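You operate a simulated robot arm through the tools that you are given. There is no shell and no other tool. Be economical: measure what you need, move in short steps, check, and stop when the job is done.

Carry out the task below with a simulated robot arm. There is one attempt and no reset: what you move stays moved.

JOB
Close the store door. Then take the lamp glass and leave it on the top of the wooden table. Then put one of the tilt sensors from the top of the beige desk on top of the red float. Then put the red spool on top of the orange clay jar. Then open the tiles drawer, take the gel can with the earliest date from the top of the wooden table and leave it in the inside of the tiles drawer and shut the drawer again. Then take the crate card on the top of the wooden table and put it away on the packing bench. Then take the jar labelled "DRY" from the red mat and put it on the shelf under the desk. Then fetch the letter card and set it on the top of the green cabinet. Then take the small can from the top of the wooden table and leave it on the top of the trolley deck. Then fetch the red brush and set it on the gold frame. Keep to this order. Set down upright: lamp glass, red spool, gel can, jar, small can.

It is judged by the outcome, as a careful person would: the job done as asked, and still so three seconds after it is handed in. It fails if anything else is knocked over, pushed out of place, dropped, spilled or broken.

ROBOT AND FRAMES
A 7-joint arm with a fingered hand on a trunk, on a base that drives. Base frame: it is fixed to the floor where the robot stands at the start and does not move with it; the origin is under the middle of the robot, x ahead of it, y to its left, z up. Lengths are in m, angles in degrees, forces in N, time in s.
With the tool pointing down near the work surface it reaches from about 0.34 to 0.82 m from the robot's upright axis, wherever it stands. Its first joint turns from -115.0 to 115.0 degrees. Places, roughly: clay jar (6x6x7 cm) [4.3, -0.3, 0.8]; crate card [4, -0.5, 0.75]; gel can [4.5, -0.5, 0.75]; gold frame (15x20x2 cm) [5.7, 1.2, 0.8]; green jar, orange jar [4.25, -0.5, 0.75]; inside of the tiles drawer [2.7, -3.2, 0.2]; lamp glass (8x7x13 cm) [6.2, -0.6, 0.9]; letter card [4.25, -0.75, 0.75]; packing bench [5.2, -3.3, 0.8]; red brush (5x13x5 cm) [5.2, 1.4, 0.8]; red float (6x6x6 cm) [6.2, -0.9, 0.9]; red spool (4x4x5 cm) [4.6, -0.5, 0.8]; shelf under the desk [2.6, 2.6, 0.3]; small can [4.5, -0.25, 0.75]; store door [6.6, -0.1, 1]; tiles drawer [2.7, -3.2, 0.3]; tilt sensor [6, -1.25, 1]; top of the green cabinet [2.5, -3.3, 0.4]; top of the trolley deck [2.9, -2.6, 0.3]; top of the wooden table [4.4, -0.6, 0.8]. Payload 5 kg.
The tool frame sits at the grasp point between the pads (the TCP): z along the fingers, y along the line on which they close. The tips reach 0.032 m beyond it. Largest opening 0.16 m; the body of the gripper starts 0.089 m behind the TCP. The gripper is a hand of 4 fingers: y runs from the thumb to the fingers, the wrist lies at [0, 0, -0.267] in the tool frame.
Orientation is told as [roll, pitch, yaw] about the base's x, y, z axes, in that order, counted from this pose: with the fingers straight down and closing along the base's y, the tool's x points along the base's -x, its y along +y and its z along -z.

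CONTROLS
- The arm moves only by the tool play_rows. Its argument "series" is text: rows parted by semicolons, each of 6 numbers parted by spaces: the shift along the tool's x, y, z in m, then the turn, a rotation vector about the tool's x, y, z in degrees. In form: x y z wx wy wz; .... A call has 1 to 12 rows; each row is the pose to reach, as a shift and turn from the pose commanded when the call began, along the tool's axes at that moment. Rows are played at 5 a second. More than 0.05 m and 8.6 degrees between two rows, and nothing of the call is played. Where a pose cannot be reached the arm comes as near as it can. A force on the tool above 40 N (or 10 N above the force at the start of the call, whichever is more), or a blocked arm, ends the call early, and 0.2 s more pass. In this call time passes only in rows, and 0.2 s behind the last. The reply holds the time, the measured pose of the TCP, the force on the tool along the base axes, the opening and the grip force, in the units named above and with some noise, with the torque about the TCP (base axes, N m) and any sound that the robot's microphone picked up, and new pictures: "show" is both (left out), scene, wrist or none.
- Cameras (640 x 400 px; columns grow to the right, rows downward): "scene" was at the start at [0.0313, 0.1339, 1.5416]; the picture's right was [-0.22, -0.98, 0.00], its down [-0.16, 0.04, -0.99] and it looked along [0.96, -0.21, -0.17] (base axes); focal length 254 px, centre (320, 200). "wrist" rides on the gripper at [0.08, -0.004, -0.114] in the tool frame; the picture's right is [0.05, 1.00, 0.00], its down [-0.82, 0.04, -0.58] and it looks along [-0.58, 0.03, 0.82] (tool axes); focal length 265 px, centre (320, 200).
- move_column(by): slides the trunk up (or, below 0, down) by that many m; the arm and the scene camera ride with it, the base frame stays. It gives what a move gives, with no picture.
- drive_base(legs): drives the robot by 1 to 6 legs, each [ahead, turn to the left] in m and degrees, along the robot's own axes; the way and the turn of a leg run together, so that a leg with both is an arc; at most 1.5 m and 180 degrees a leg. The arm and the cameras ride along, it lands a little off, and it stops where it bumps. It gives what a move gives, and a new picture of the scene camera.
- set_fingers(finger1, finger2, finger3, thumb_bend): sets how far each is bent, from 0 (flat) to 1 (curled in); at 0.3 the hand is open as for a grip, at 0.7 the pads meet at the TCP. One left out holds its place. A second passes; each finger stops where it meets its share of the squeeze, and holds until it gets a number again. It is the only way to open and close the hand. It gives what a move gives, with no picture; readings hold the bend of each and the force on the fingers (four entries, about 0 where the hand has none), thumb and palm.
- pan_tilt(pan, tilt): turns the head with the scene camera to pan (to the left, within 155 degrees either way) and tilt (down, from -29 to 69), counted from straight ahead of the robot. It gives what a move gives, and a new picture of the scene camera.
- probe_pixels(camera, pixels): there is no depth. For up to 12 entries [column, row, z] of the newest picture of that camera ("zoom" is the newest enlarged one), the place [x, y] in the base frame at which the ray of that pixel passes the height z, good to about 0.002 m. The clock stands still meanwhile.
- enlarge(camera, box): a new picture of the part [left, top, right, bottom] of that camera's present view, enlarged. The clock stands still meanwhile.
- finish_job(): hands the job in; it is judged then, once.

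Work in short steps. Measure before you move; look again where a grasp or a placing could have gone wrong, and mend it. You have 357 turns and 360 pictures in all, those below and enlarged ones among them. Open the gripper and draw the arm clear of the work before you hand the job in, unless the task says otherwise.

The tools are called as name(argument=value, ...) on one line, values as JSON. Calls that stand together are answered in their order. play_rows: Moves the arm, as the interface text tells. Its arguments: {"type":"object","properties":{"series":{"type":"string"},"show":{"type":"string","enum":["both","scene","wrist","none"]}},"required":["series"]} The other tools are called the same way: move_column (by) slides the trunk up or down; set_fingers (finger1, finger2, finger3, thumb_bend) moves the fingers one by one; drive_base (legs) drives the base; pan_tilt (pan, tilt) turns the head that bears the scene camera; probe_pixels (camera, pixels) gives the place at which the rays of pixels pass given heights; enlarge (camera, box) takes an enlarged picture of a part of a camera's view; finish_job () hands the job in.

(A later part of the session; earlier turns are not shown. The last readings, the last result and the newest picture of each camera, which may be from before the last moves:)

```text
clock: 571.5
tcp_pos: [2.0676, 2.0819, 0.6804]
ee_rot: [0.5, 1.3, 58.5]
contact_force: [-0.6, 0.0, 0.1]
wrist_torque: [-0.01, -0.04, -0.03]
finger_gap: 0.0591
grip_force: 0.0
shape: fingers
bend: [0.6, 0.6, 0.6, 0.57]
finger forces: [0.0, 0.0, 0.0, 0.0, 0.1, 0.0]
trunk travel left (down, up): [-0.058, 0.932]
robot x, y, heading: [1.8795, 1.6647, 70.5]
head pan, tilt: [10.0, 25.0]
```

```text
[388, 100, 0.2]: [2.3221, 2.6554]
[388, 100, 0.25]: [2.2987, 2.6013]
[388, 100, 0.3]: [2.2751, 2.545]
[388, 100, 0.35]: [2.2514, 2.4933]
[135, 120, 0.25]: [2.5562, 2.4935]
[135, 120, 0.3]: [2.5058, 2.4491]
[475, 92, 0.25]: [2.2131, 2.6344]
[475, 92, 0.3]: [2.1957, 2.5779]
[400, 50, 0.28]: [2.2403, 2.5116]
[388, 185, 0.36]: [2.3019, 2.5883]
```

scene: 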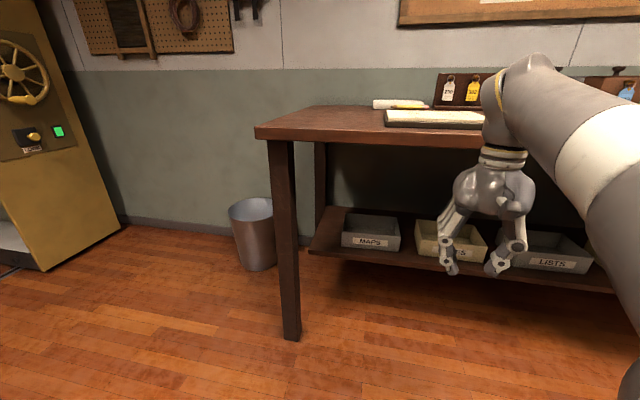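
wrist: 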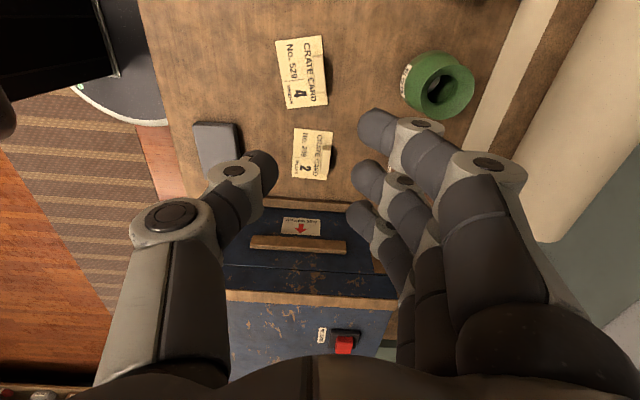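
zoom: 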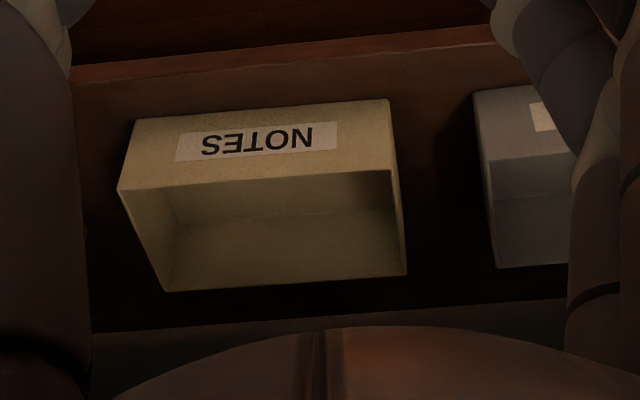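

Now clear: shelf surface z≈0.35, free left end with room for the jar at ≈(1.890, 2.607), needing a ~45° tilted hand. I raise the trunk and return for the DRY jar, approaching from the table's rear-left.

move_column(by=0.4)

move_column(by=0.15)

drive_base(legs=[[0, -88], [1.5, 0], [0.81, 0], [0, -89], [1.5, 0], [0.15, 0]])

drive_base(legs=[[0, 122]])

pan_tilt(pan=0, tilt=42)

```text
clock: 575.3
tcp_pos: [2.0689, 2.0817, 1.0787]
ee_rot: [0.4, 1.3, 58.4]
contact_force: [1.1, -0.6, -0.2]
wrist_torque: [0.0, 0.03, -0.01]
finger_gap: 0.059
grip_force: 0.1
shape: fingers
bend: [0.6, 0.6, 0.6, 0.57]
finger forces: [0.0, 0.0, 0.0, 0.1, 0.1, 0.1]
trunk travel left (down, up): [-0.458, 0.532]
robot x, y, heading: [1.8793, 1.6631, 70.5]
head pan, tilt: [10.0, 25.0]
```

```text
clock: 577.1
tcp_pos: [2.0686, 2.0824, 1.2307]
ee_rot: [0.4, 1.4, 58.3]
contact_force: [0.2, -0.5, 0.4]
wrist_torque: [0.01, 0.03, -0.03]
finger_gap: 0.0588
grip_force: 0.1
shape: fingers
bend: [0.6, 0.6, 0.6, 0.57]
finger forces: [0.1, 0.0, 0.1, 0.1, 0.0, 0.0]
trunk travel left (down, up): [-0.608, 0.382]
robot x, y, heading: [1.8783, 1.6668, 70.7]
head pan, tilt: [10.0, 25.0]
```

```text
clock: 604.0
tcp_pos: [3.3165, -1.0956, 1.2301]
ee_rot: [0.4, 1.4, -121.8]
contact_force: [-1.1, 0.2, 0.3]
wrist_torque: [0.0, 0.03, 0.02]
finger_gap: 0.0588
grip_force: 0.1
shape: fingers
bend: [0.6, 0.6, 0.6, 0.57]
finger forces: [0.1, 0.1, 0.1, 0.1, 0.0, 0.1]
trunk travel left (down, up): [-0.608, 0.382]
robot x, y, heading: [3.5056, -0.6753, -109.3]
head pan, tilt: [10.0, 25.0]
```

scene: 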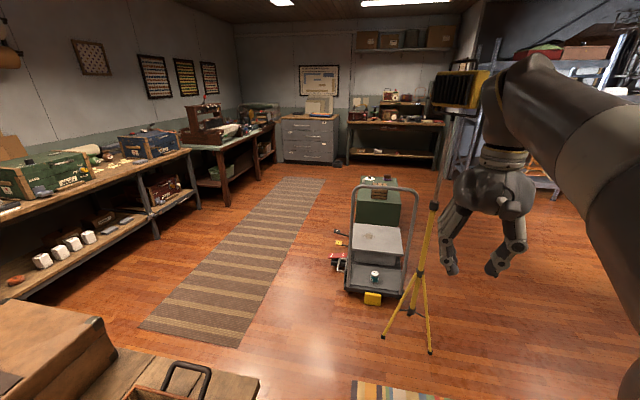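

```text
clock: 609.5
tcp_pos: [3.9561, -0.6029, 1.2307]
ee_rot: [0.4, 1.4, 1.6]
contact_force: [0.4, -0.1, 0.2]
wrist_torque: [-0.01, 0.0, 0.0]
finger_gap: 0.0587
grip_force: 0.2
shape: fingers
bend: [0.6, 0.6, 0.6, 0.57]
finger forces: [0.0, 0.1, 0.0, 0.1, 0.0, 0.0]
trunk travel left (down, up): [-0.608, 0.382]
robot x, y, heading: [3.5054, -0.6748, 14.0]
head pan, tilt: [10.0, 25.0]
```

scene: 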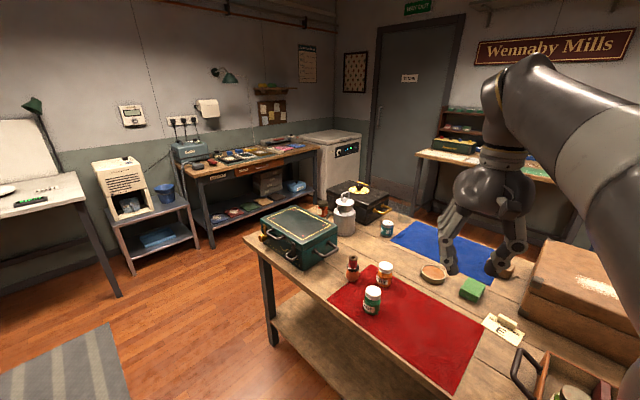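

```text
clock: 610.3
tcp_pos: [3.9573, -0.6029, 1.2302]
ee_rot: [0.4, 1.5, 1.6]
contact_force: [0.6, -1.1, 0.6]
wrist_torque: [0.0, 0.0, -0.02]
finger_gap: 0.059
grip_force: 0.1
shape: fingers
bend: [0.6, 0.6, 0.6, 0.57]
finger forces: [0.0, 0.0, 0.1, 0.0, 0.0, 0.1]
trunk travel left (down, up): [-0.608, 0.382]
robot x, y, heading: [3.5041, -0.6775, 14.0]
head pan, tilt: [0.0, 42.0]
```

scene: 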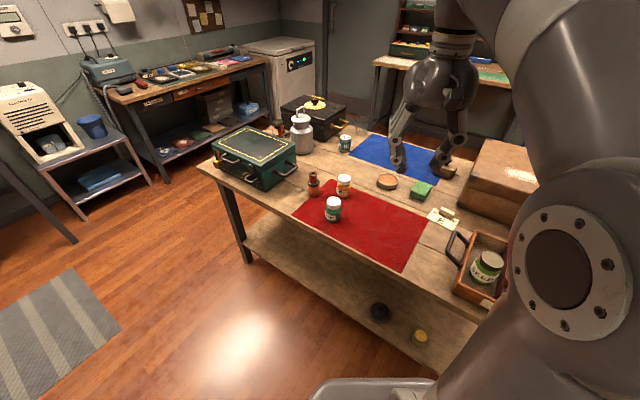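

I move 0.1 m closer and measure DRY, DAMP and clay jar.

drive_base(legs=[[0.1, 0]])

enlarge(camera="scene", box=[290, 160, 390, 240])

```text
clock: 611.5
tcp_pos: [4.0536, -0.5773, 1.2302]
ee_rot: [0.4, 1.4, 1.7]
contact_force: [0.0, -0.4, 0.2]
wrist_torque: [0.0, 0.02, 0.0]
finger_gap: 0.0589
grip_force: 0.1
shape: fingers
bend: [0.6, 0.6, 0.6, 0.57]
finger forces: [0.1, 0.1, 0.0, 0.0, 0.1, 0.0]
trunk travel left (down, up): [-0.608, 0.382]
robot x, y, heading: [3.6008, -0.652, 14.4]
head pan, tilt: [0.0, 42.0]
```

scene: 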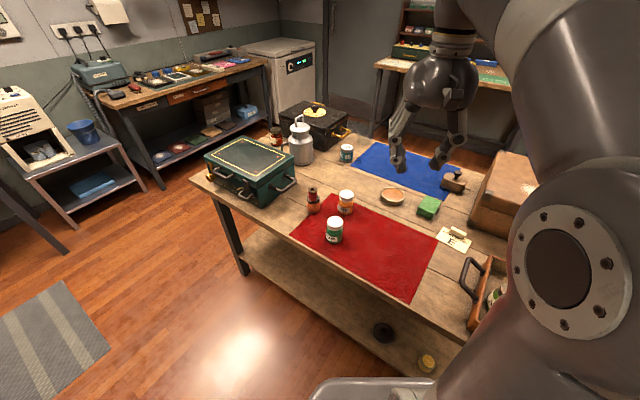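

```text
5.00 times, centred on (340, 200) of scene
```

zoom: 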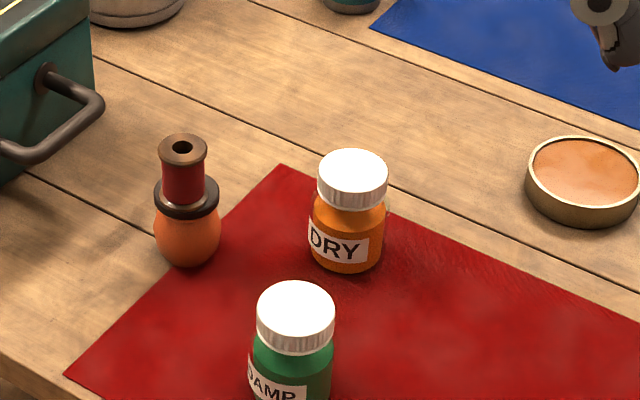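

probe_pixels(camera="scene", pixels=[[346.6, 193.5, 0.885], [346.6, 193.5, 0.895], [345.6, 209.5, 0.802], [335.2, 221.5, 0.885], [312.6, 189.6, 0.907], [314, 209, 0.802], [353.4, 200, 0.87], [339.8, 199, 0.87]])

```text
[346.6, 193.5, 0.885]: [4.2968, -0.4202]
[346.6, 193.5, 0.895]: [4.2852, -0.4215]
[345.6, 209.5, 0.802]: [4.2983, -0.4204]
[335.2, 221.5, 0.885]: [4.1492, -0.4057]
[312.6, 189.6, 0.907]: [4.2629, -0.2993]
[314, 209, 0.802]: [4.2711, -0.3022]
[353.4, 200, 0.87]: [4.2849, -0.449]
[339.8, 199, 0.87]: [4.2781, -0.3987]
```

DRY at (4.295,−0.420). I open the hand, turn it to yaw 30° above the pre-grasp point.

set_fingers(finger1=0.51, finger2=0.51, finger3=0.51, thumb_bend=0.51)

play_rows(series="-0.03 0.02 0.01 0 0 -6; -0.06 0.04 0.03 0 0 -12; -0.09 0.06 0.06 0 0 -18; -0.12 0.08 0.09 0 0 -24; -0.152 0.0995 0.12 0 0 -28.3; -0.152 0.0995 0.15 0 0 -28.3; -0.152 0.0995 0.18 0 0 -28.3", show="none")

play_rows(series="0 0 0.01 0 -8 0; 0 0 0.02 0 -16 0; 0 0 0.04 0 -24 0; 0 0 0.06 0 -32 0; 0 0 0.08 0 -40 0; 0 0 0.1 0 -45 0")

```text
clock: 612.5
tcp_pos: [4.0527, -0.5771, 1.2306]
ee_rot: [0.4, 1.3, 1.7]
contact_force: [0.0, -0.7, 0.0]
wrist_torque: [-0.02, 0.02, 0.01]
finger_gap: 0.0867
grip_force: 0.1
shape: fingers
bend: [0.51, 0.51, 0.51, 0.51]
finger forces: [0.0, 0.0, 0.1, 0.0, 0.0, 0.0]
trunk travel left (down, up): [-0.608, 0.382]
robot x, y, heading: [3.5994, -0.6567, 14.5]
head pan, tilt: [0.0, 42.0]
```

```text
clock: 614.0
tcp_pos: [4.1983, -0.4709, 1.0459]
ee_rot: [1.0, 1.0, 30.0]
contact_force: [-0.8, -0.2, -0.1]
wrist_torque: [0.01, 0.01, -0.01]
finger_gap: 0.0867
grip_force: 0.0
shape: fingers
bend: [0.51, 0.51, 0.51, 0.51]
finger forces: [0.0, 0.0, 0.0, 0.0, 0.1, 0.1]
trunk travel left (down, up): [-0.608, 0.382]
robot x, y, heading: [3.5992, -0.656, 14.4]
head pan, tilt: [0.0, 42.0]
```

```text
clock: 615.5
tcp_pos: [4.1945, -0.4717, 0.9489]
ee_rot: [1.2, -42.7, 29.2]
contact_force: [0.8, -1.4, -0.1]
wrist_torque: [0.07, 0.05, 0.05]
finger_gap: 0.0873
grip_force: 0.1
shape: fingers
bend: [0.51, 0.51, 0.51, 0.51]
finger forces: [0.0, 0.0, 0.0, 0.1, 0.0, 0.0]
out of reach, approached as far as the arm can: row 6
trunk travel left (down, up): [-0.608, 0.382]
robot x, y, heading: [3.6026, -0.6563, 13.9]
head pan, tilt: [0.0, 42.0]
```

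scene: 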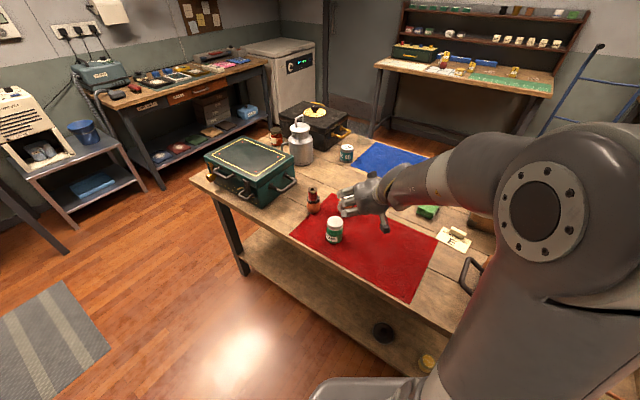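
wrist: 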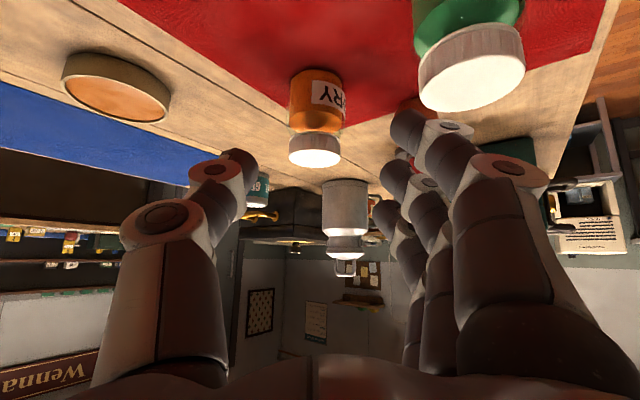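

DRY lies right on the hand axis (image (316,115)). I narrow the opening a little and advance along the axis, stopping short to check.

set_fingers(finger1=0.54, finger2=0.54, finger3=0.54, thumb_bend=0.53)

play_rows(series="-0.002 -0.001 0.035 0 0 0; -0.004 -0.002 0.07 0 0 0; -0.006 -0.003 0.1 0 0 0")

enlarge(camera="scene", box=[290, 150, 420, 250])

```text
clock: 616.5
tcp_pos: [4.1936, -0.4702, 0.9497]
ee_rot: [1.5, -42.9, 29.2]
contact_force: [0.2, -0.2, -0.4]
wrist_torque: [0.0, -0.01, 0.0]
finger_gap: 0.0786
grip_force: 0.1
shape: fingers
bend: [0.54, 0.54, 0.54, 0.53]
finger forces: [0.0, 0.1, 0.1, 0.0, 0.0, 0.1]
trunk travel left (down, up): [-0.608, 0.382]
robot x, y, heading: [3.6044, -0.6517, 14.0]
head pan, tilt: [0.0, 42.0]
```

```text
clock: 617.2
tcp_pos: [4.2591, -0.4359, 0.8799]
ee_rot: [1.4, -43.9, 29.1]
contact_force: [0.0, 0.5, 0.9]
wrist_torque: [-0.04, 0.01, 0.02]
finger_gap: 0.0783
grip_force: 0.1
shape: fingers
bend: [0.54, 0.54, 0.54, 0.53]
finger forces: [0.0, 0.0, 0.1, 0.0, 0.0, 0.0]
trunk travel left (down, up): [-0.608, 0.382]
robot x, y, heading: [3.5963, -0.6525, 14.2]
head pan, tilt: [0.0, 42.0]
```

scene: 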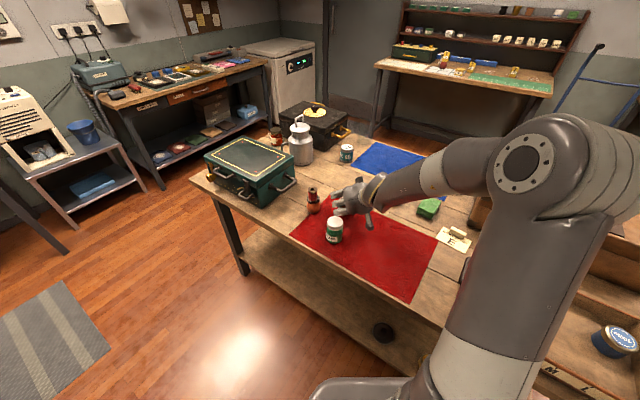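
wrist: 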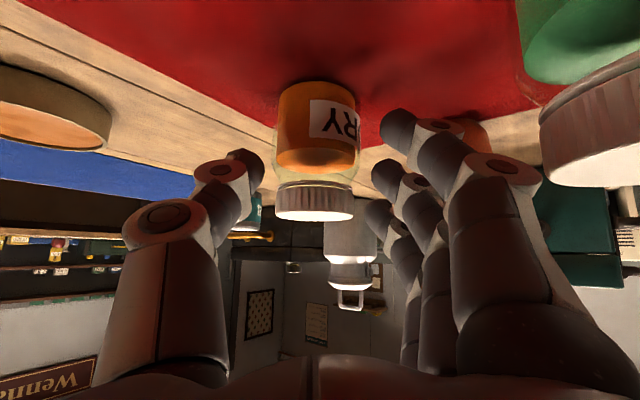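

```text
4.00 times, centred on (355, 200) of scene
```

zoom: 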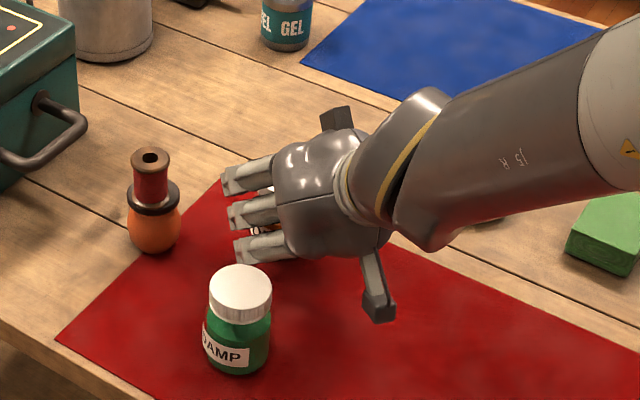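

Finger row clears DAMP and the spool. Advance the rest (5.7 cm).

play_rows(series="0 -0.001 0.025 0 0 0; 0.001 -0.001 0.045 0 0 0; 0.001 -0.001 0.057 0 0 0", show="wrist")

```text
clock: 618.0
tcp_pos: [4.2939, -0.4147, 0.8525]
ee_rot: [1.0, -44.9, 29.3]
contact_force: [0.0, 1.0, 20.6]
wrist_torque: [0.85, 0.37, -0.05]
finger_gap: 0.0785
grip_force: 10.0
shape: fingers
bend: [0.56, 0.54, 0.54, 0.53]
finger forces: [20.1, 0.0, 0.0, 0.1, 0.0, 0.1]
trunk travel left (down, up): [-0.608, 0.382]
robot x, y, heading: [3.5999, -0.657, 14.2]
head pan, tilt: [0.0, 42.0]
stopped in row 3: the force on the tool passed its limit at 46 N (the readings are from after the stop); the commanded pose is now the measured one
```

wrist: 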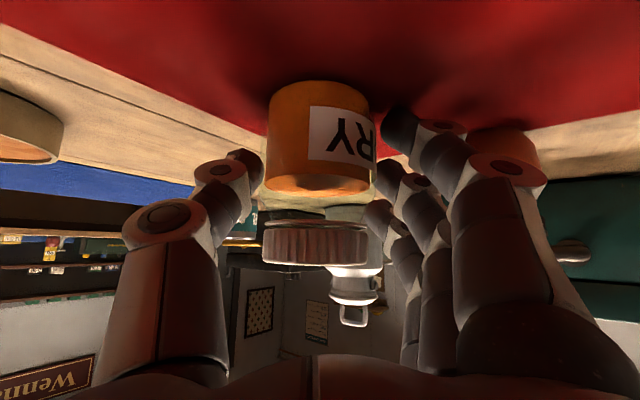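

Finger 1 touched the mat. I lift 6 mm and close on the jar.

play_rows(series="-0.0042 0 -0.0043 0 0 0", show="none")

set_fingers(finger1=0.6, finger2=0.6, finger3=0.6, thumb_bend=0.59)

enlarge(camera="wrist", box=[180, 40, 480, 300])

```text
clock: 618.4
tcp_pos: [4.2919, -0.4157, 0.8524]
ee_rot: [1.3, -44.2, 29.1]
contact_force: [1.9, 0.9, 5.5]
wrist_torque: [0.26, 0.11, -0.04]
finger_gap: 0.0779
grip_force: 2.6
shape: fingers
bend: [0.54, 0.54, 0.54, 0.53]
finger forces: [5.7, 0.0, 0.0, 0.0, 0.0, 0.0]
trunk travel left (down, up): [-0.608, 0.382]
robot x, y, heading: [3.5974, -0.6508, 14.2]
head pan, tilt: [0.0, 42.0]
```

```text
clock: 619.4
tcp_pos: [4.2928, -0.4156, 0.8548]
ee_rot: [1.2, -44.5, 29.0]
contact_force: [-0.3, 0.5, -0.1]
wrist_torque: [0.0, 0.0, 0.0]
finger_gap: 0.0644
grip_force: 4.2
shape: fingers
bend: [0.57, 0.59, 0.6, 0.58]
finger forces: [3.0, 0.8, 0.0, 0.1, 4.0, 0.1]
trunk travel left (down, up): [-0.608, 0.382]
robot x, y, heading: [3.5988, -0.6541, 13.9]
head pan, tilt: [0.0, 42.0]
```

```text
1.54 times, centred on (330, 170) of wrist
```

zoom: 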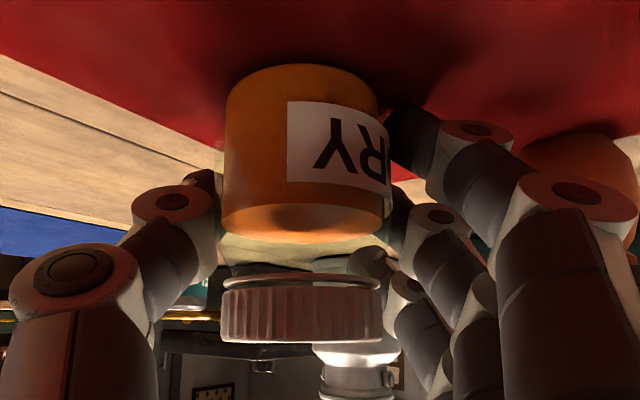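

Contact on finger 1, 2 and thumb. I tighten.

set_fingers(finger1=0.66, finger2=0.68, finger3=0.68, thumb_bend=0.66)

play_rows(series="-0.014 0 -0.0145 0 0 0; -0.035 0 -0.036 0 0 0; -0.06 0 -0.06 0 0 0; -0.085 0 -0.085 0 0 0")

enlarge(camera="scene", box=[280, 120, 420, 240])

```text
clock: 620.4
tcp_pos: [4.2924, -0.416, 0.8547]
ee_rot: [1.1, -44.4, 29.0]
contact_force: [-0.5, -0.1, 0.2]
wrist_torque: [-0.02, 0.03, 0.02]
finger_gap: 0.0623
grip_force: 14.8
shape: fingers
bend: [0.57, 0.6, 0.68, 0.62]
finger forces: [7.8, 6.3, 0.0, 0.0, 14.8, 0.0]
trunk travel left (down, up): [-0.608, 0.382]
robot x, y, heading: [3.5981, -0.651, 14.0]
head pan, tilt: [0.0, 42.0]
```

```text
clock: 621.4
tcp_pos: [4.296, -0.419, 0.9734]
ee_rot: [1.2, -44.4, 29.2]
contact_force: [-0.8, 0.3, -1.5]
wrist_torque: [-0.03, -0.05, -0.05]
finger_gap: 0.062
grip_force: 14.4
shape: fingers
bend: [0.57, 0.6, 0.68, 0.62]
finger forces: [7.9, 6.4, 0.0, 0.0, 14.7, 0.0]
trunk travel left (down, up): [-0.608, 0.382]
robot x, y, heading: [3.6018, -0.6531, 14.1]
head pan, tilt: [0.0, 42.0]
```

scene: 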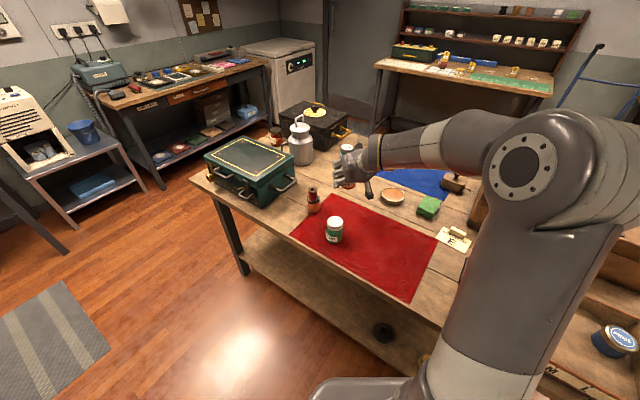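
wrist: 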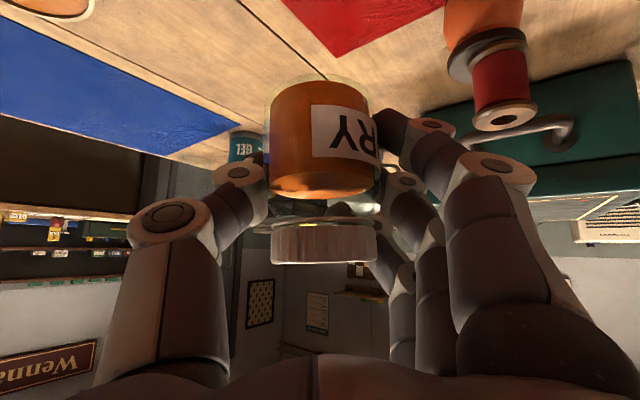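

```text
3.33 times, centred on (350, 180) of scene
```

zoom: 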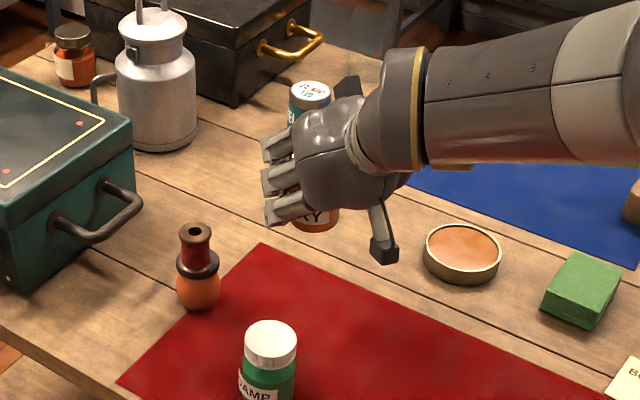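

DRY jar is held upright. I raise/retract and drive to the desk.

play_rows(series="-0.028 0 -0.028 0 0 0; -0.056 0 -0.056 0 0 0; -0.085 0 -0.085 0 0 0; -0.06 0 -0.11 0 0 0; -0.03 0 -0.14 0 0 0; 0 0 -0.168 0 0 0", show="none")

drive_base(legs=[[0, 59], [1.5, 0], [0.15, 0], [0, 91], [1.5, 0], [0.6, 0]])

```text
clock: 622.8
tcp_pos: [4.1952, -0.478, 1.095]
ee_rot: [1.2, -44.6, 29.2]
contact_force: [-0.7, -1.3, -1.0]
wrist_torque: [-0.01, 0.0, 0.03]
finger_gap: 0.0618
grip_force: 14.5
shape: fingers
bend: [0.57, 0.6, 0.68, 0.62]
finger forces: [7.8, 6.5, 0.1, 0.0, 14.7, 0.0]
trunk travel left (down, up): [-0.608, 0.382]
robot x, y, heading: [3.5992, -0.653, 14.1]
head pan, tilt: [0.0, 42.0]
```

```text
clock: 647.7
tcp_pos: [1.4257, 1.5623, 1.0928]
ee_rot: [1.2, -44.4, -178.8]
contact_force: [0.3, -0.8, -2.6]
wrist_torque: [-0.01, 0.03, -0.01]
finger_gap: 0.0616
grip_force: 13.7
shape: fingers
bend: [0.57, 0.6, 0.68, 0.62]
finger forces: [7.3, 6.3, 0.0, 0.0, 14.1, 0.1]
trunk travel left (down, up): [-0.608, 0.382]
robot x, y, heading: [2.0339, 1.4394, 166.4]
head pan, tilt: [0.0, 42.0]
```

scene: 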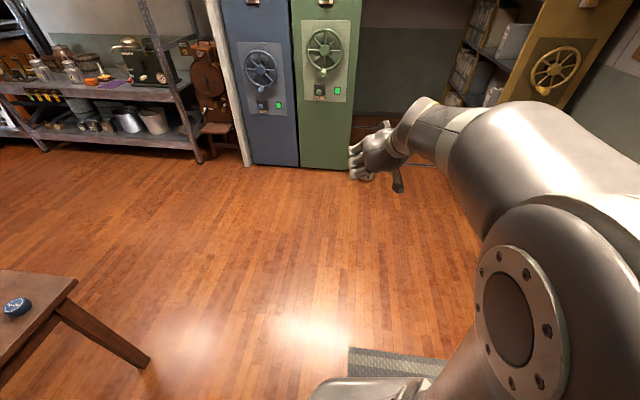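

I position in front of the desk's left end, lower the trunk and look.

drive_base(legs=[[0, -9], [0.59, 0], [0, -90]])

move_column(by=-0.4)

move_column(by=-0.2)

pan_tilt(pan=-8, tilt=25)

```text
clock: 655.5
tcp_pos: [1.6852, 2.2532, 1.0923]
ee_rot: [1.3, -44.5, 83.3]
contact_force: [0.3, 0.3, -2.3]
wrist_torque: [0.04, -0.02, -0.02]
finger_gap: 0.0617
grip_force: 13.9
shape: fingers
bend: [0.57, 0.6, 0.68, 0.62]
finger forces: [7.3, 6.3, 0.0, 0.1, 13.9, 0.1]
trunk travel left (down, up): [-0.608, 0.382]
robot x, y, heading: [1.4795, 1.6703, 68.6]
head pan, tilt: [0.0, 42.0]
```

scene: 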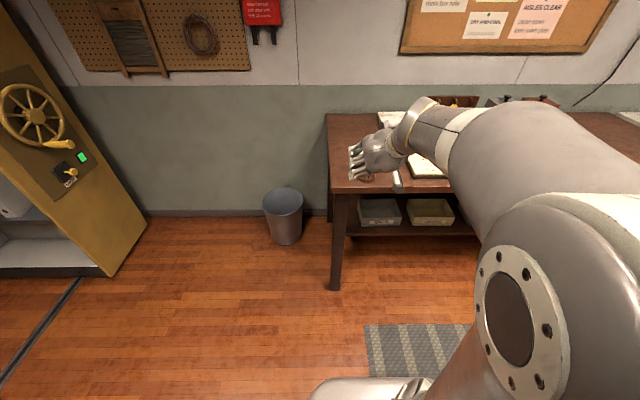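

```text
clock: 659.4
tcp_pos: [1.6852, 2.2515, 0.6926]
ee_rot: [1.1, -44.4, 83.4]
contact_force: [0.7, 0.2, -2.4]
wrist_torque: [0.0, -0.02, -0.02]
finger_gap: 0.0617
grip_force: 13.7
shape: fingers
bend: [0.57, 0.6, 0.68, 0.62]
finger forces: [7.3, 6.3, 0.0, 0.0, 13.8, 0.0]
trunk travel left (down, up): [-0.208, 0.782]
robot x, y, heading: [1.4789, 1.6656, 68.3]
head pan, tilt: [0.0, 42.0]
```

```text
clock: 661.5
tcp_pos: [1.6851, 2.2508, 0.4934]
ee_rot: [1.2, -44.4, 83.2]
contact_force: [-0.5, -0.4, -1.7]
wrist_torque: [-0.04, 0.0, 0.01]
finger_gap: 0.0615
grip_force: 13.7
shape: fingers
bend: [0.57, 0.6, 0.68, 0.62]
finger forces: [7.2, 6.3, 0.0, 0.0, 13.9, 0.1]
trunk travel left (down, up): [-0.008, 0.982]
robot x, y, heading: [1.4776, 1.6684, 68.1]
head pan, tilt: [0.0, 42.0]
```

```text
clock: 662.4
tcp_pos: [1.6861, 2.2519, 0.4923]
ee_rot: [1.2, -44.5, 83.3]
contact_force: [-0.6, -0.6, -1.2]
wrist_torque: [0.01, 0.01, -0.03]
finger_gap: 0.0616
grip_force: 13.2
shape: fingers
bend: [0.57, 0.6, 0.68, 0.62]
finger forces: [7.2, 6.4, 0.1, 0.0, 14.0, 0.1]
trunk travel left (down, up): [-0.008, 0.982]
robot x, y, heading: [1.4767, 1.6683, 68.3]
head pan, tilt: [-8.0, 25.0]
```

scene: 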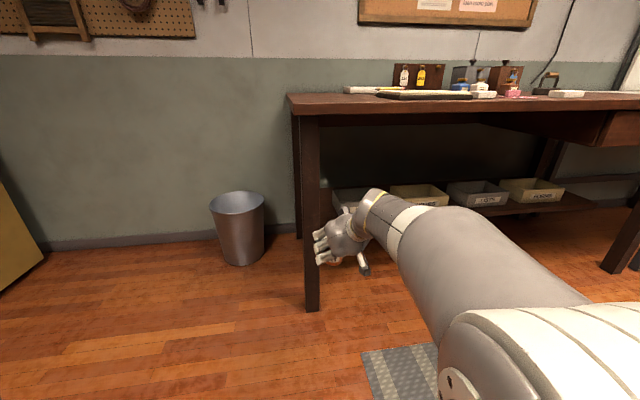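

I'll re-align so that driving straight carries the hand along its own axis past the desk leg. I reposition to (1.76,1.565) heading 83°.

drive_base(legs=[[0, 92], [-0.3, 0], [0, -77]])

play_rows(series="0 0 0 5.2 0 5.4; 0 0 0 10.4 0 10.8", show="wrist")

pan_tilt(pan=15, tilt=22)

```text
clock: 671.6
tcp_pos: [1.8203, 2.1826, 0.4938]
ee_rot: [1.2, -44.4, 97.4]
contact_force: [0.4, 0.4, -1.1]
wrist_torque: [-0.01, -0.01, 0.02]
finger_gap: 0.0615
grip_force: 13.4
shape: fingers
bend: [0.57, 0.6, 0.68, 0.62]
finger forces: [7.1, 6.2, 0.0, 0.0, 13.6, 0.0]
trunk travel left (down, up): [-0.008, 0.982]
robot x, y, heading: [1.759, 1.5666, 82.2]
head pan, tilt: [-8.0, 25.0]
```

scene: 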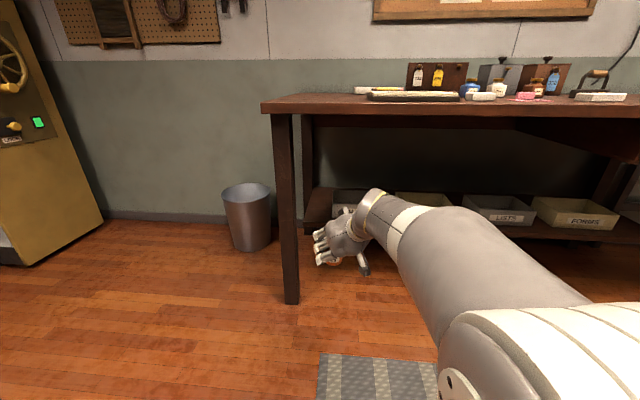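

```text
clock: 672.2
tcp_pos: [1.8204, 2.1829, 0.4931]
ee_rot: [1.3, -44.2, 82.3]
contact_force: [-0.1, -0.5, -2.2]
wrist_torque: [0.01, 0.04, -0.01]
finger_gap: 0.0612
grip_force: 13.6
shape: fingers
bend: [0.57, 0.6, 0.68, 0.62]
finger forces: [7.1, 6.2, 0.1, 0.1, 13.8, 0.1]
trunk travel left (down, up): [-0.008, 0.982]
robot x, y, heading: [1.7631, 1.5665, 82.3]
head pan, tilt: [-8.0, 25.0]
```

wrist: 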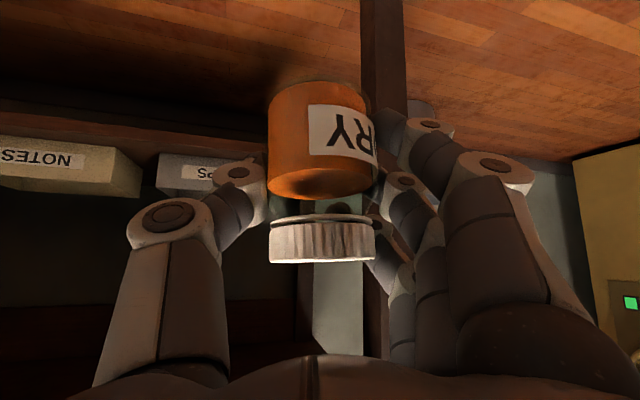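

```text
clock: 673.1
tcp_pos: [1.8199, 2.1832, 0.4939]
ee_rot: [1.3, -44.2, 82.4]
contact_force: [-0.2, -0.4, -2.2]
wrist_torque: [-0.04, 0.02, -0.01]
finger_gap: 0.0614
grip_force: 13.1
shape: fingers
bend: [0.57, 0.6, 0.68, 0.62]
finger forces: [7.0, 6.3, 0.1, 0.0, 13.6, 0.0]
trunk travel left (down, up): [-0.008, 0.982]
robot x, y, heading: [1.7591, 1.5672, 82.2]
head pan, tilt: [15.0, 22.0]
```

scene: 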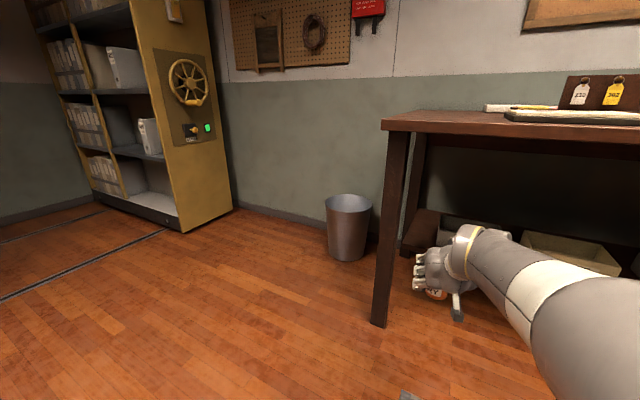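

I re-measure leg, shelf end and MAPS tray from here.

enlarge(camera="scene", box=[360, 180, 560, 340])

probe_pixels(camera="scene", pixels=[[371, 322, 0], [386, 326, 0], [401, 252, 0.35], [401, 252, 0.33], [388, 132, 0.84]])

enlarge(camera="wrist", box=[100, 60, 460, 300])

```text
2.50 times, centred on (460, 260) of scene
```

zoom: 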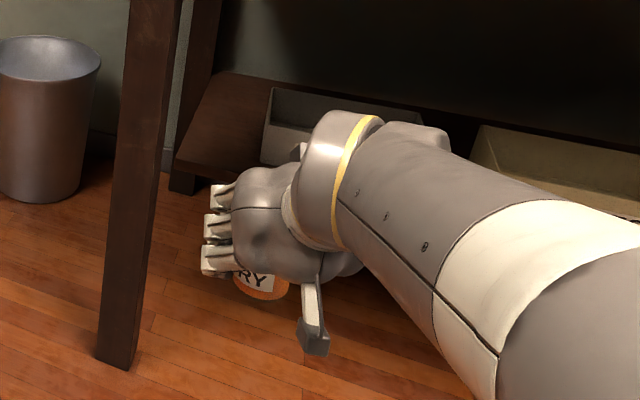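

```text
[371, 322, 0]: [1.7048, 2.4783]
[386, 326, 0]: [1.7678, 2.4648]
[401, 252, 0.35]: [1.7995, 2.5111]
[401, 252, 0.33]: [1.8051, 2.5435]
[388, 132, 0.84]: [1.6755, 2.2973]
```

```text
1.67 times, centred on (280, 180) of wrist
```

zoom: 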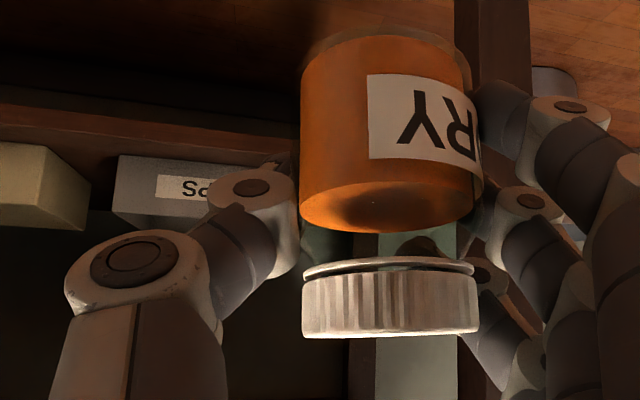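

probe_pixels(camera="scene", pixels=[[402, 241.2, 0.35], [402, 241.2, 0.33], [402, 241.2, 0.3], [436.8, 245.5, 0.35], [436.8, 245.5, 0.33], [436.8, 245.5, 0.3]])

probe_pixels(camera="zoom", pixels=[[120, 156, 0.35], [120, 156, 0.33], [120, 156, 0.3], [100, 123, 0.35], [88, 200, 0.44]])

```text
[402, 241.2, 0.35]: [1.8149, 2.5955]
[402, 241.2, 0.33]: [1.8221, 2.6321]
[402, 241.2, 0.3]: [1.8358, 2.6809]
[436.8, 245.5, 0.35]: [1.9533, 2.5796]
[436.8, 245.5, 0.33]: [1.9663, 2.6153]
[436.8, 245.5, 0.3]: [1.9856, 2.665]
```

```text
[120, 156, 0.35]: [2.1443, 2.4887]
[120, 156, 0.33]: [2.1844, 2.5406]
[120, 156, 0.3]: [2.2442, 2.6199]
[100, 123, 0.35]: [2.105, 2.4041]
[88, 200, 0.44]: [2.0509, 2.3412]
```

Shelf z≈0.34; target for the jar ≈(1.889, 2.632). I lower the hand to travel height and drive in along its axis.

play_rows(series="0.016 -0.003 0.016 0 0 0; 0.032 -0.006 0.033 0 0 0; 0.047 -0.008 0.049 0 0 0", show="none")

drive_base(legs=[[0.25, 0]])

enlarge(camera="wrist", box=[0, 0, 640, 400])

```text
clock: 673.9
tcp_pos: [1.8279, 2.184, 0.426]
ee_rot: [1.4, -44.2, 82.4]
contact_force: [0.1, 0.5, -0.4]
wrist_torque: [-0.03, 0.03, -0.01]
finger_gap: 0.061
grip_force: 13.1
shape: fingers
bend: [0.57, 0.6, 0.68, 0.62]
finger forces: [7.0, 6.3, 0.0, 0.0, 13.6, 0.0]
trunk travel left (down, up): [-0.008, 0.982]
robot x, y, heading: [1.7627, 1.5664, 82.4]
head pan, tilt: [15.0, 22.0]
```

```text
clock: 675.8
tcp_pos: [1.8587, 2.4323, 0.426]
ee_rot: [1.3, -44.2, 82.4]
contact_force: [-0.3, 0.1, -1.8]
wrist_torque: [0.03, 0.03, 0.0]
finger_gap: 0.0615
grip_force: 14.0
shape: fingers
bend: [0.57, 0.6, 0.68, 0.62]
finger forces: [7.0, 6.1, 0.0, 0.0, 13.5, 0.0]
trunk travel left (down, up): [-0.008, 0.982]
robot x, y, heading: [1.7973, 1.8177, 82.3]
head pan, tilt: [15.0, 22.0]
```

scene: 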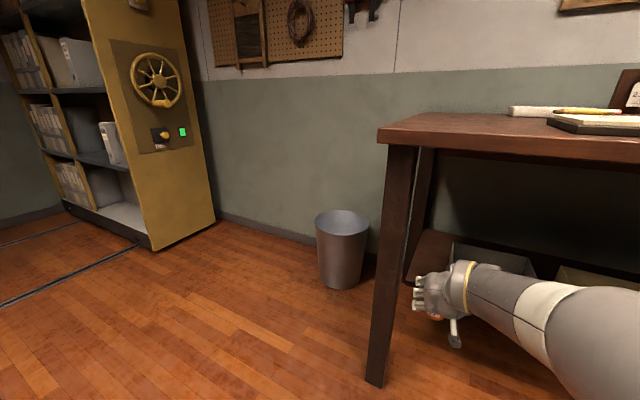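

```text
1.00 times, centred on (320, 200) of wrist (not enlarged: the box is as wide or as high as the picture)
```

zoom: 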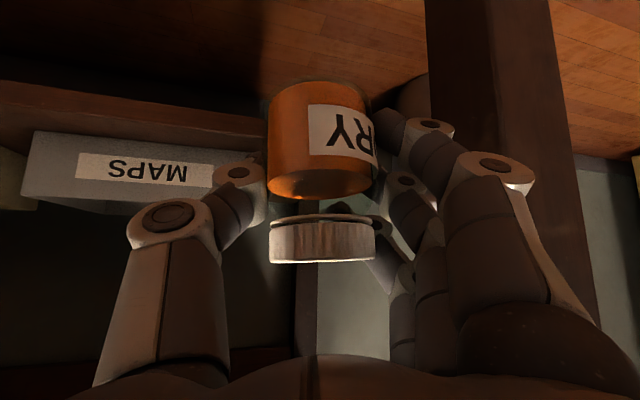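

Passing beside the leg with ~1.5 cm margin. Continue 0.12 m.

drive_base(legs=[[0.12, 0]])

enlarge(camera="wrist", box=[0, 0, 640, 400])

enlarge(camera="scene", box=[350, 200, 550, 400])

```text
clock: 677.0
tcp_pos: [1.8743, 2.5502, 0.425]
ee_rot: [1.3, -44.2, 82.5]
contact_force: [-0.4, 0.2, -1.4]
wrist_torque: [0.0, -0.01, -0.01]
finger_gap: 0.0612
grip_force: 13.1
shape: fingers
bend: [0.57, 0.6, 0.68, 0.62]
finger forces: [7.0, 6.2, 0.1, 0.1, 13.5, 0.0]
trunk travel left (down, up): [-0.008, 0.982]
robot x, y, heading: [1.8076, 1.9299, 82.2]
head pan, tilt: [15.0, 22.0]
```

scene: 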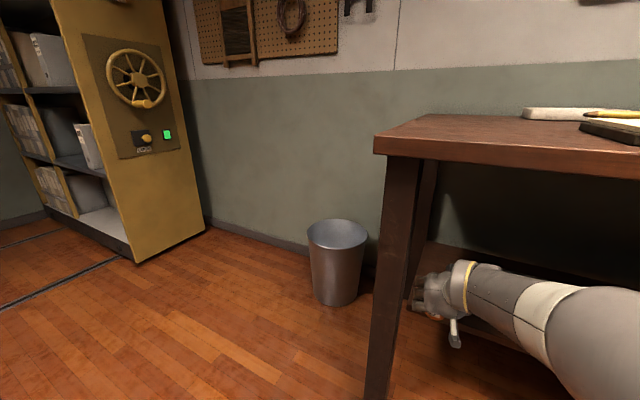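

```text
1.00 times, centred on (320, 200) of wrist (not enlarged: the box is as wide or as high as the picture)
```

zoom: 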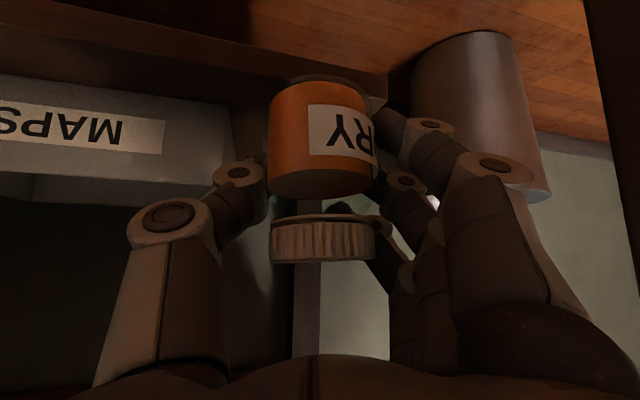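

```text
2.00 times, centred on (450, 300) of scene
```

zoom: 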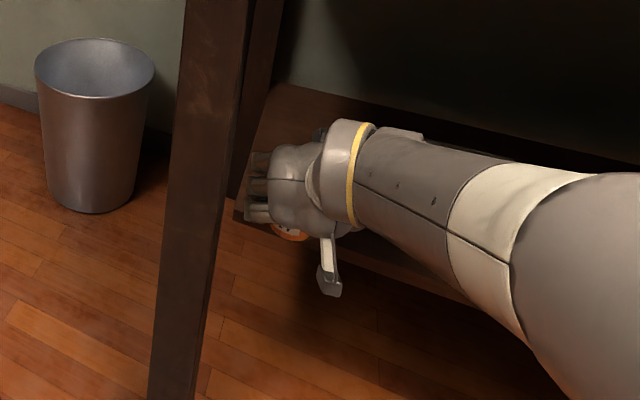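

The shelf end is at image col 390 and MAPS at col 230; I move forward ~7.5 cm straight into the shelf, drifting slightly right to stay centred.

play_rows(series="-0.018 -0.005 0.017 0 0 0; -0.036 -0.01 0.034 0 0 0; -0.053 -0.016 0.0516 0 0 0", show="wrist")

```text
clock: 677.8
tcp_pos: [1.9, 2.6207, 0.4271]
ee_rot: [1.4, -44.3, 82.4]
contact_force: [-0.1, 0.2, -1.4]
wrist_torque: [-0.04, 0.01, 0.01]
finger_gap: 0.0611
grip_force: 13.3
shape: fingers
bend: [0.57, 0.6, 0.68, 0.62]
finger forces: [7.1, 6.2, 0.0, 0.0, 13.4, 0.0]
trunk travel left (down, up): [-0.008, 0.982]
robot x, y, heading: [1.807, 1.9336, 82.4]
head pan, tilt: [15.0, 22.0]
```

wrist: 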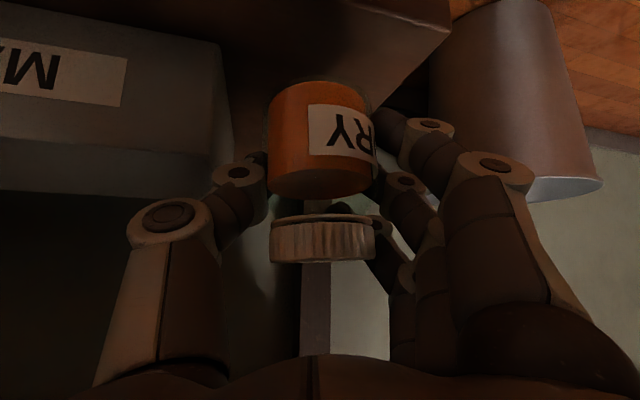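

Landing point projects well inside the shelf (row 53, cols 272–368). I lower vertically to touch.

play_rows(series="0.007 0 0.0072 0 0 0; 0.012 0 0.0123 0 0 0; 0.0155 0 0.016 0 0 0; 0.018 0 0.0186 0 0 0; 0.0205 0 0.0212 0 0 0; 0.023 0 0.0238 0 0 0; 0.0255 0 0.0264 0 0 0; 0.028 0 0.029 0 0 0", show="wrist")

```text
clock: 679.6
tcp_pos: [1.8979, 2.6211, 0.3857]
ee_rot: [1.3, -44.2, 82.6]
contact_force: [-1.2, -0.8, -1.7]
wrist_torque: [-0.01, -0.02, 0.01]
finger_gap: 0.0614
grip_force: 13.8
shape: fingers
bend: [0.57, 0.6, 0.68, 0.62]
finger forces: [7.0, 6.1, 0.0, 0.0, 13.5, 0.1]
trunk travel left (down, up): [-0.008, 0.982]
robot x, y, heading: [1.8061, 1.9296, 82.7]
head pan, tilt: [15.0, 22.0]
```

wrist: 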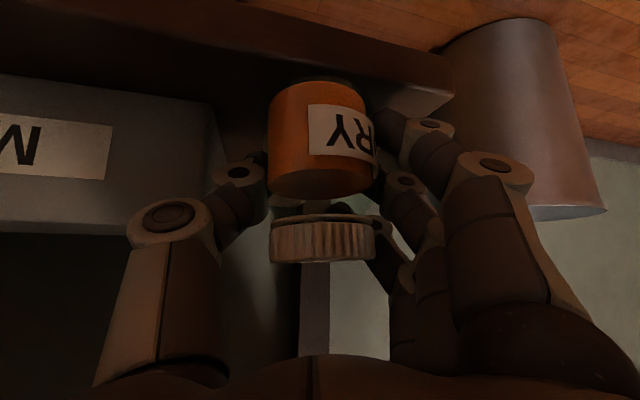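

No contact yet. I enlarge to see the jar versus the shelf edge.

enlarge(camera="wrist", box=[180, 0, 500, 200])

enlarge(camera="scene", box=[390, 220, 490, 340])

```text
2.00 times, centred on (340, 100) of wrist
```

zoom: 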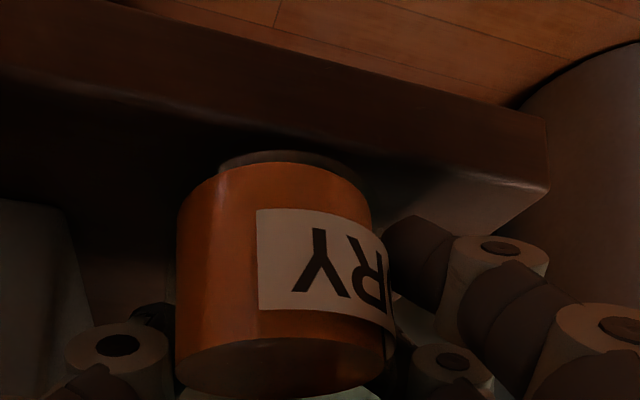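

```text
3.33 times, centred on (440, 280) of scene
```

zoom: 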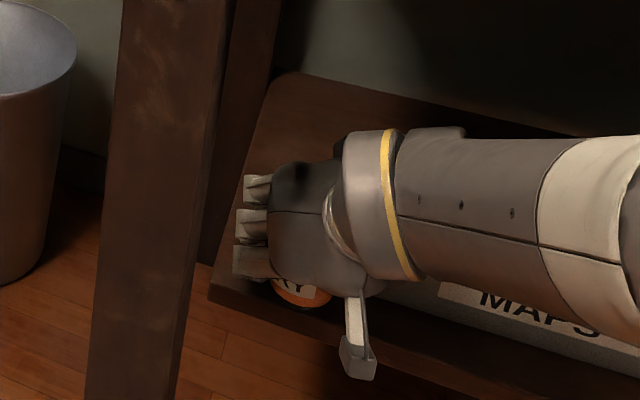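

Triangulating the shelf corner: shelf top ≈0.330, edge 2.4 cm behind the jar axis — I need ~1.8 cm further in. I lift 6 mm, go forward 1.8 cm and 1 cm left.

play_rows(series="-0.0042 0.003 -0.0043 0 0 0; -0.0106 0.007 0.002 0 0 0; -0.0171 0.010 0.0082 0 0 0", show="none")

enlarge(camera="wrist", box=[180, 0, 500, 200])

```text
clock: 680.4
tcp_pos: [1.89, 2.641, 0.3906]
ee_rot: [1.3, -44.2, 82.4]
contact_force: [0.0, 0.1, -1.8]
wrist_torque: [-0.01, -0.01, -0.04]
finger_gap: 0.0612
grip_force: 12.5
shape: fingers
bend: [0.57, 0.6, 0.68, 0.62]
finger forces: [7.1, 6.2, 0.0, 0.1, 13.5, 0.0]
trunk travel left (down, up): [-0.008, 0.982]
robot x, y, heading: [1.8096, 1.9355, 82.4]
head pan, tilt: [15.0, 22.0]
```

```text
2.00 times, centred on (340, 100) of wrist
```

zoom: 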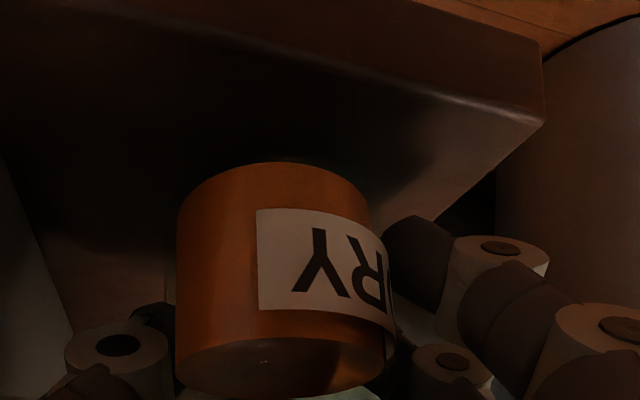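

Jar now clearly inside the shelf edge. Lower to contact.

play_rows(series="0.002 0 0.002 0 0 0; 0.0035 0 0.0036 0 0 0; 0.005 0 0.0052 0 0 0; 0.0065 0 0.0068 0 0 0; 0.008 0 0.0083 0 0 0; 0.0095 0 0.0098 0 0 0; 0.011 0 0.0113 0 0 0", show="none")

```text
clock: 682.0
tcp_pos: [1.8905, 2.642, 0.3784]
ee_rot: [1.3, -44.6, 82.6]
contact_force: [2.2, 1.7, 12.5]
wrist_torque: [0.0, 0.23, -0.05]
finger_gap: 0.0613
grip_force: 17.1
shape: fingers
bend: [0.59, 0.61, 0.68, 0.62]
finger forces: [8.5, 7.5, 0.0, 0.0, 16.7, 0.1]
trunk travel left (down, up): [-0.008, 0.982]
robot x, y, heading: [1.8082, 1.9337, 82.5]
head pan, tilt: [15.0, 22.0]
```

Contact at 0.378. I ease and open — thumb only slightly (tray beside it).

play_rows(series="-0.0015 0 -0.0015 0 0 0", show="none")

set_fingers(finger1=0.54, finger2=0.56, finger3=0.56, thumb_bend=0.585)

set_fingers(finger1=0.49, finger2=0.49, finger3=0.49, thumb_bend=0.565)

enlarge(camera="wrist", box=[140, 0, 500, 300])

```text
clock: 682.4
tcp_pos: [1.8901, 2.6409, 0.3788]
ee_rot: [1.4, -44.3, 82.5]
contact_force: [0.9, 4.1, 9.8]
wrist_torque: [0.11, 0.19, -0.07]
finger_gap: 0.0614
grip_force: 16.2
shape: fingers
bend: [0.59, 0.61, 0.68, 0.62]
finger forces: [8.4, 7.9, 0.0, 0.0, 16.3, 0.0]
trunk travel left (down, up): [-0.008, 0.982]
robot x, y, heading: [1.8127, 1.928, 82.8]
head pan, tilt: [15.0, 22.0]
```

```text
clock: 683.4
tcp_pos: [1.89, 2.6413, 0.3784]
ee_rot: [1.3, -44.3, 82.4]
contact_force: [3.2, 1.8, 11.3]
wrist_torque: [0.1, 0.23, -0.06]
finger_gap: 0.0652
grip_force: 7.1
shape: fingers
bend: [0.57, 0.56, 0.56, 0.58]
finger forces: [11.7, 0.0, 0.0, 0.0, 2.0, 0.0]
trunk travel left (down, up): [-0.008, 0.982]
robot x, y, heading: [1.8095, 1.9323, 82.6]
head pan, tilt: [15.0, 22.0]
```

```text
clock: 684.4
tcp_pos: [1.8905, 2.6407, 0.3781]
ee_rot: [1.1, -44.2, 82.4]
contact_force: [4.7, -1.2, 11.4]
wrist_torque: [0.0, 0.23, 0.03]
finger_gap: 0.0705
grip_force: 5.7
shape: fingers
bend: [0.57, 0.49, 0.49, 0.56]
finger forces: [11.4, 0.0, 0.0, 0.1, 0.4, 0.0]
trunk travel left (down, up): [-0.008, 0.982]
robot x, y, heading: [1.8111, 1.9346, 82.3]
head pan, tilt: [15.0, 22.0]
```

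```text
1.33 times, centred on (320, 150) of wrist
```

zoom: 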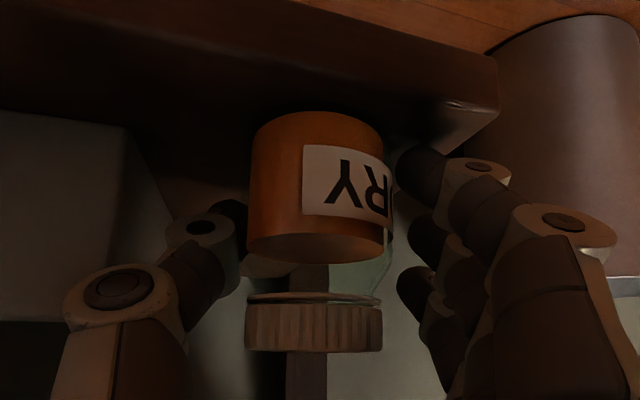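

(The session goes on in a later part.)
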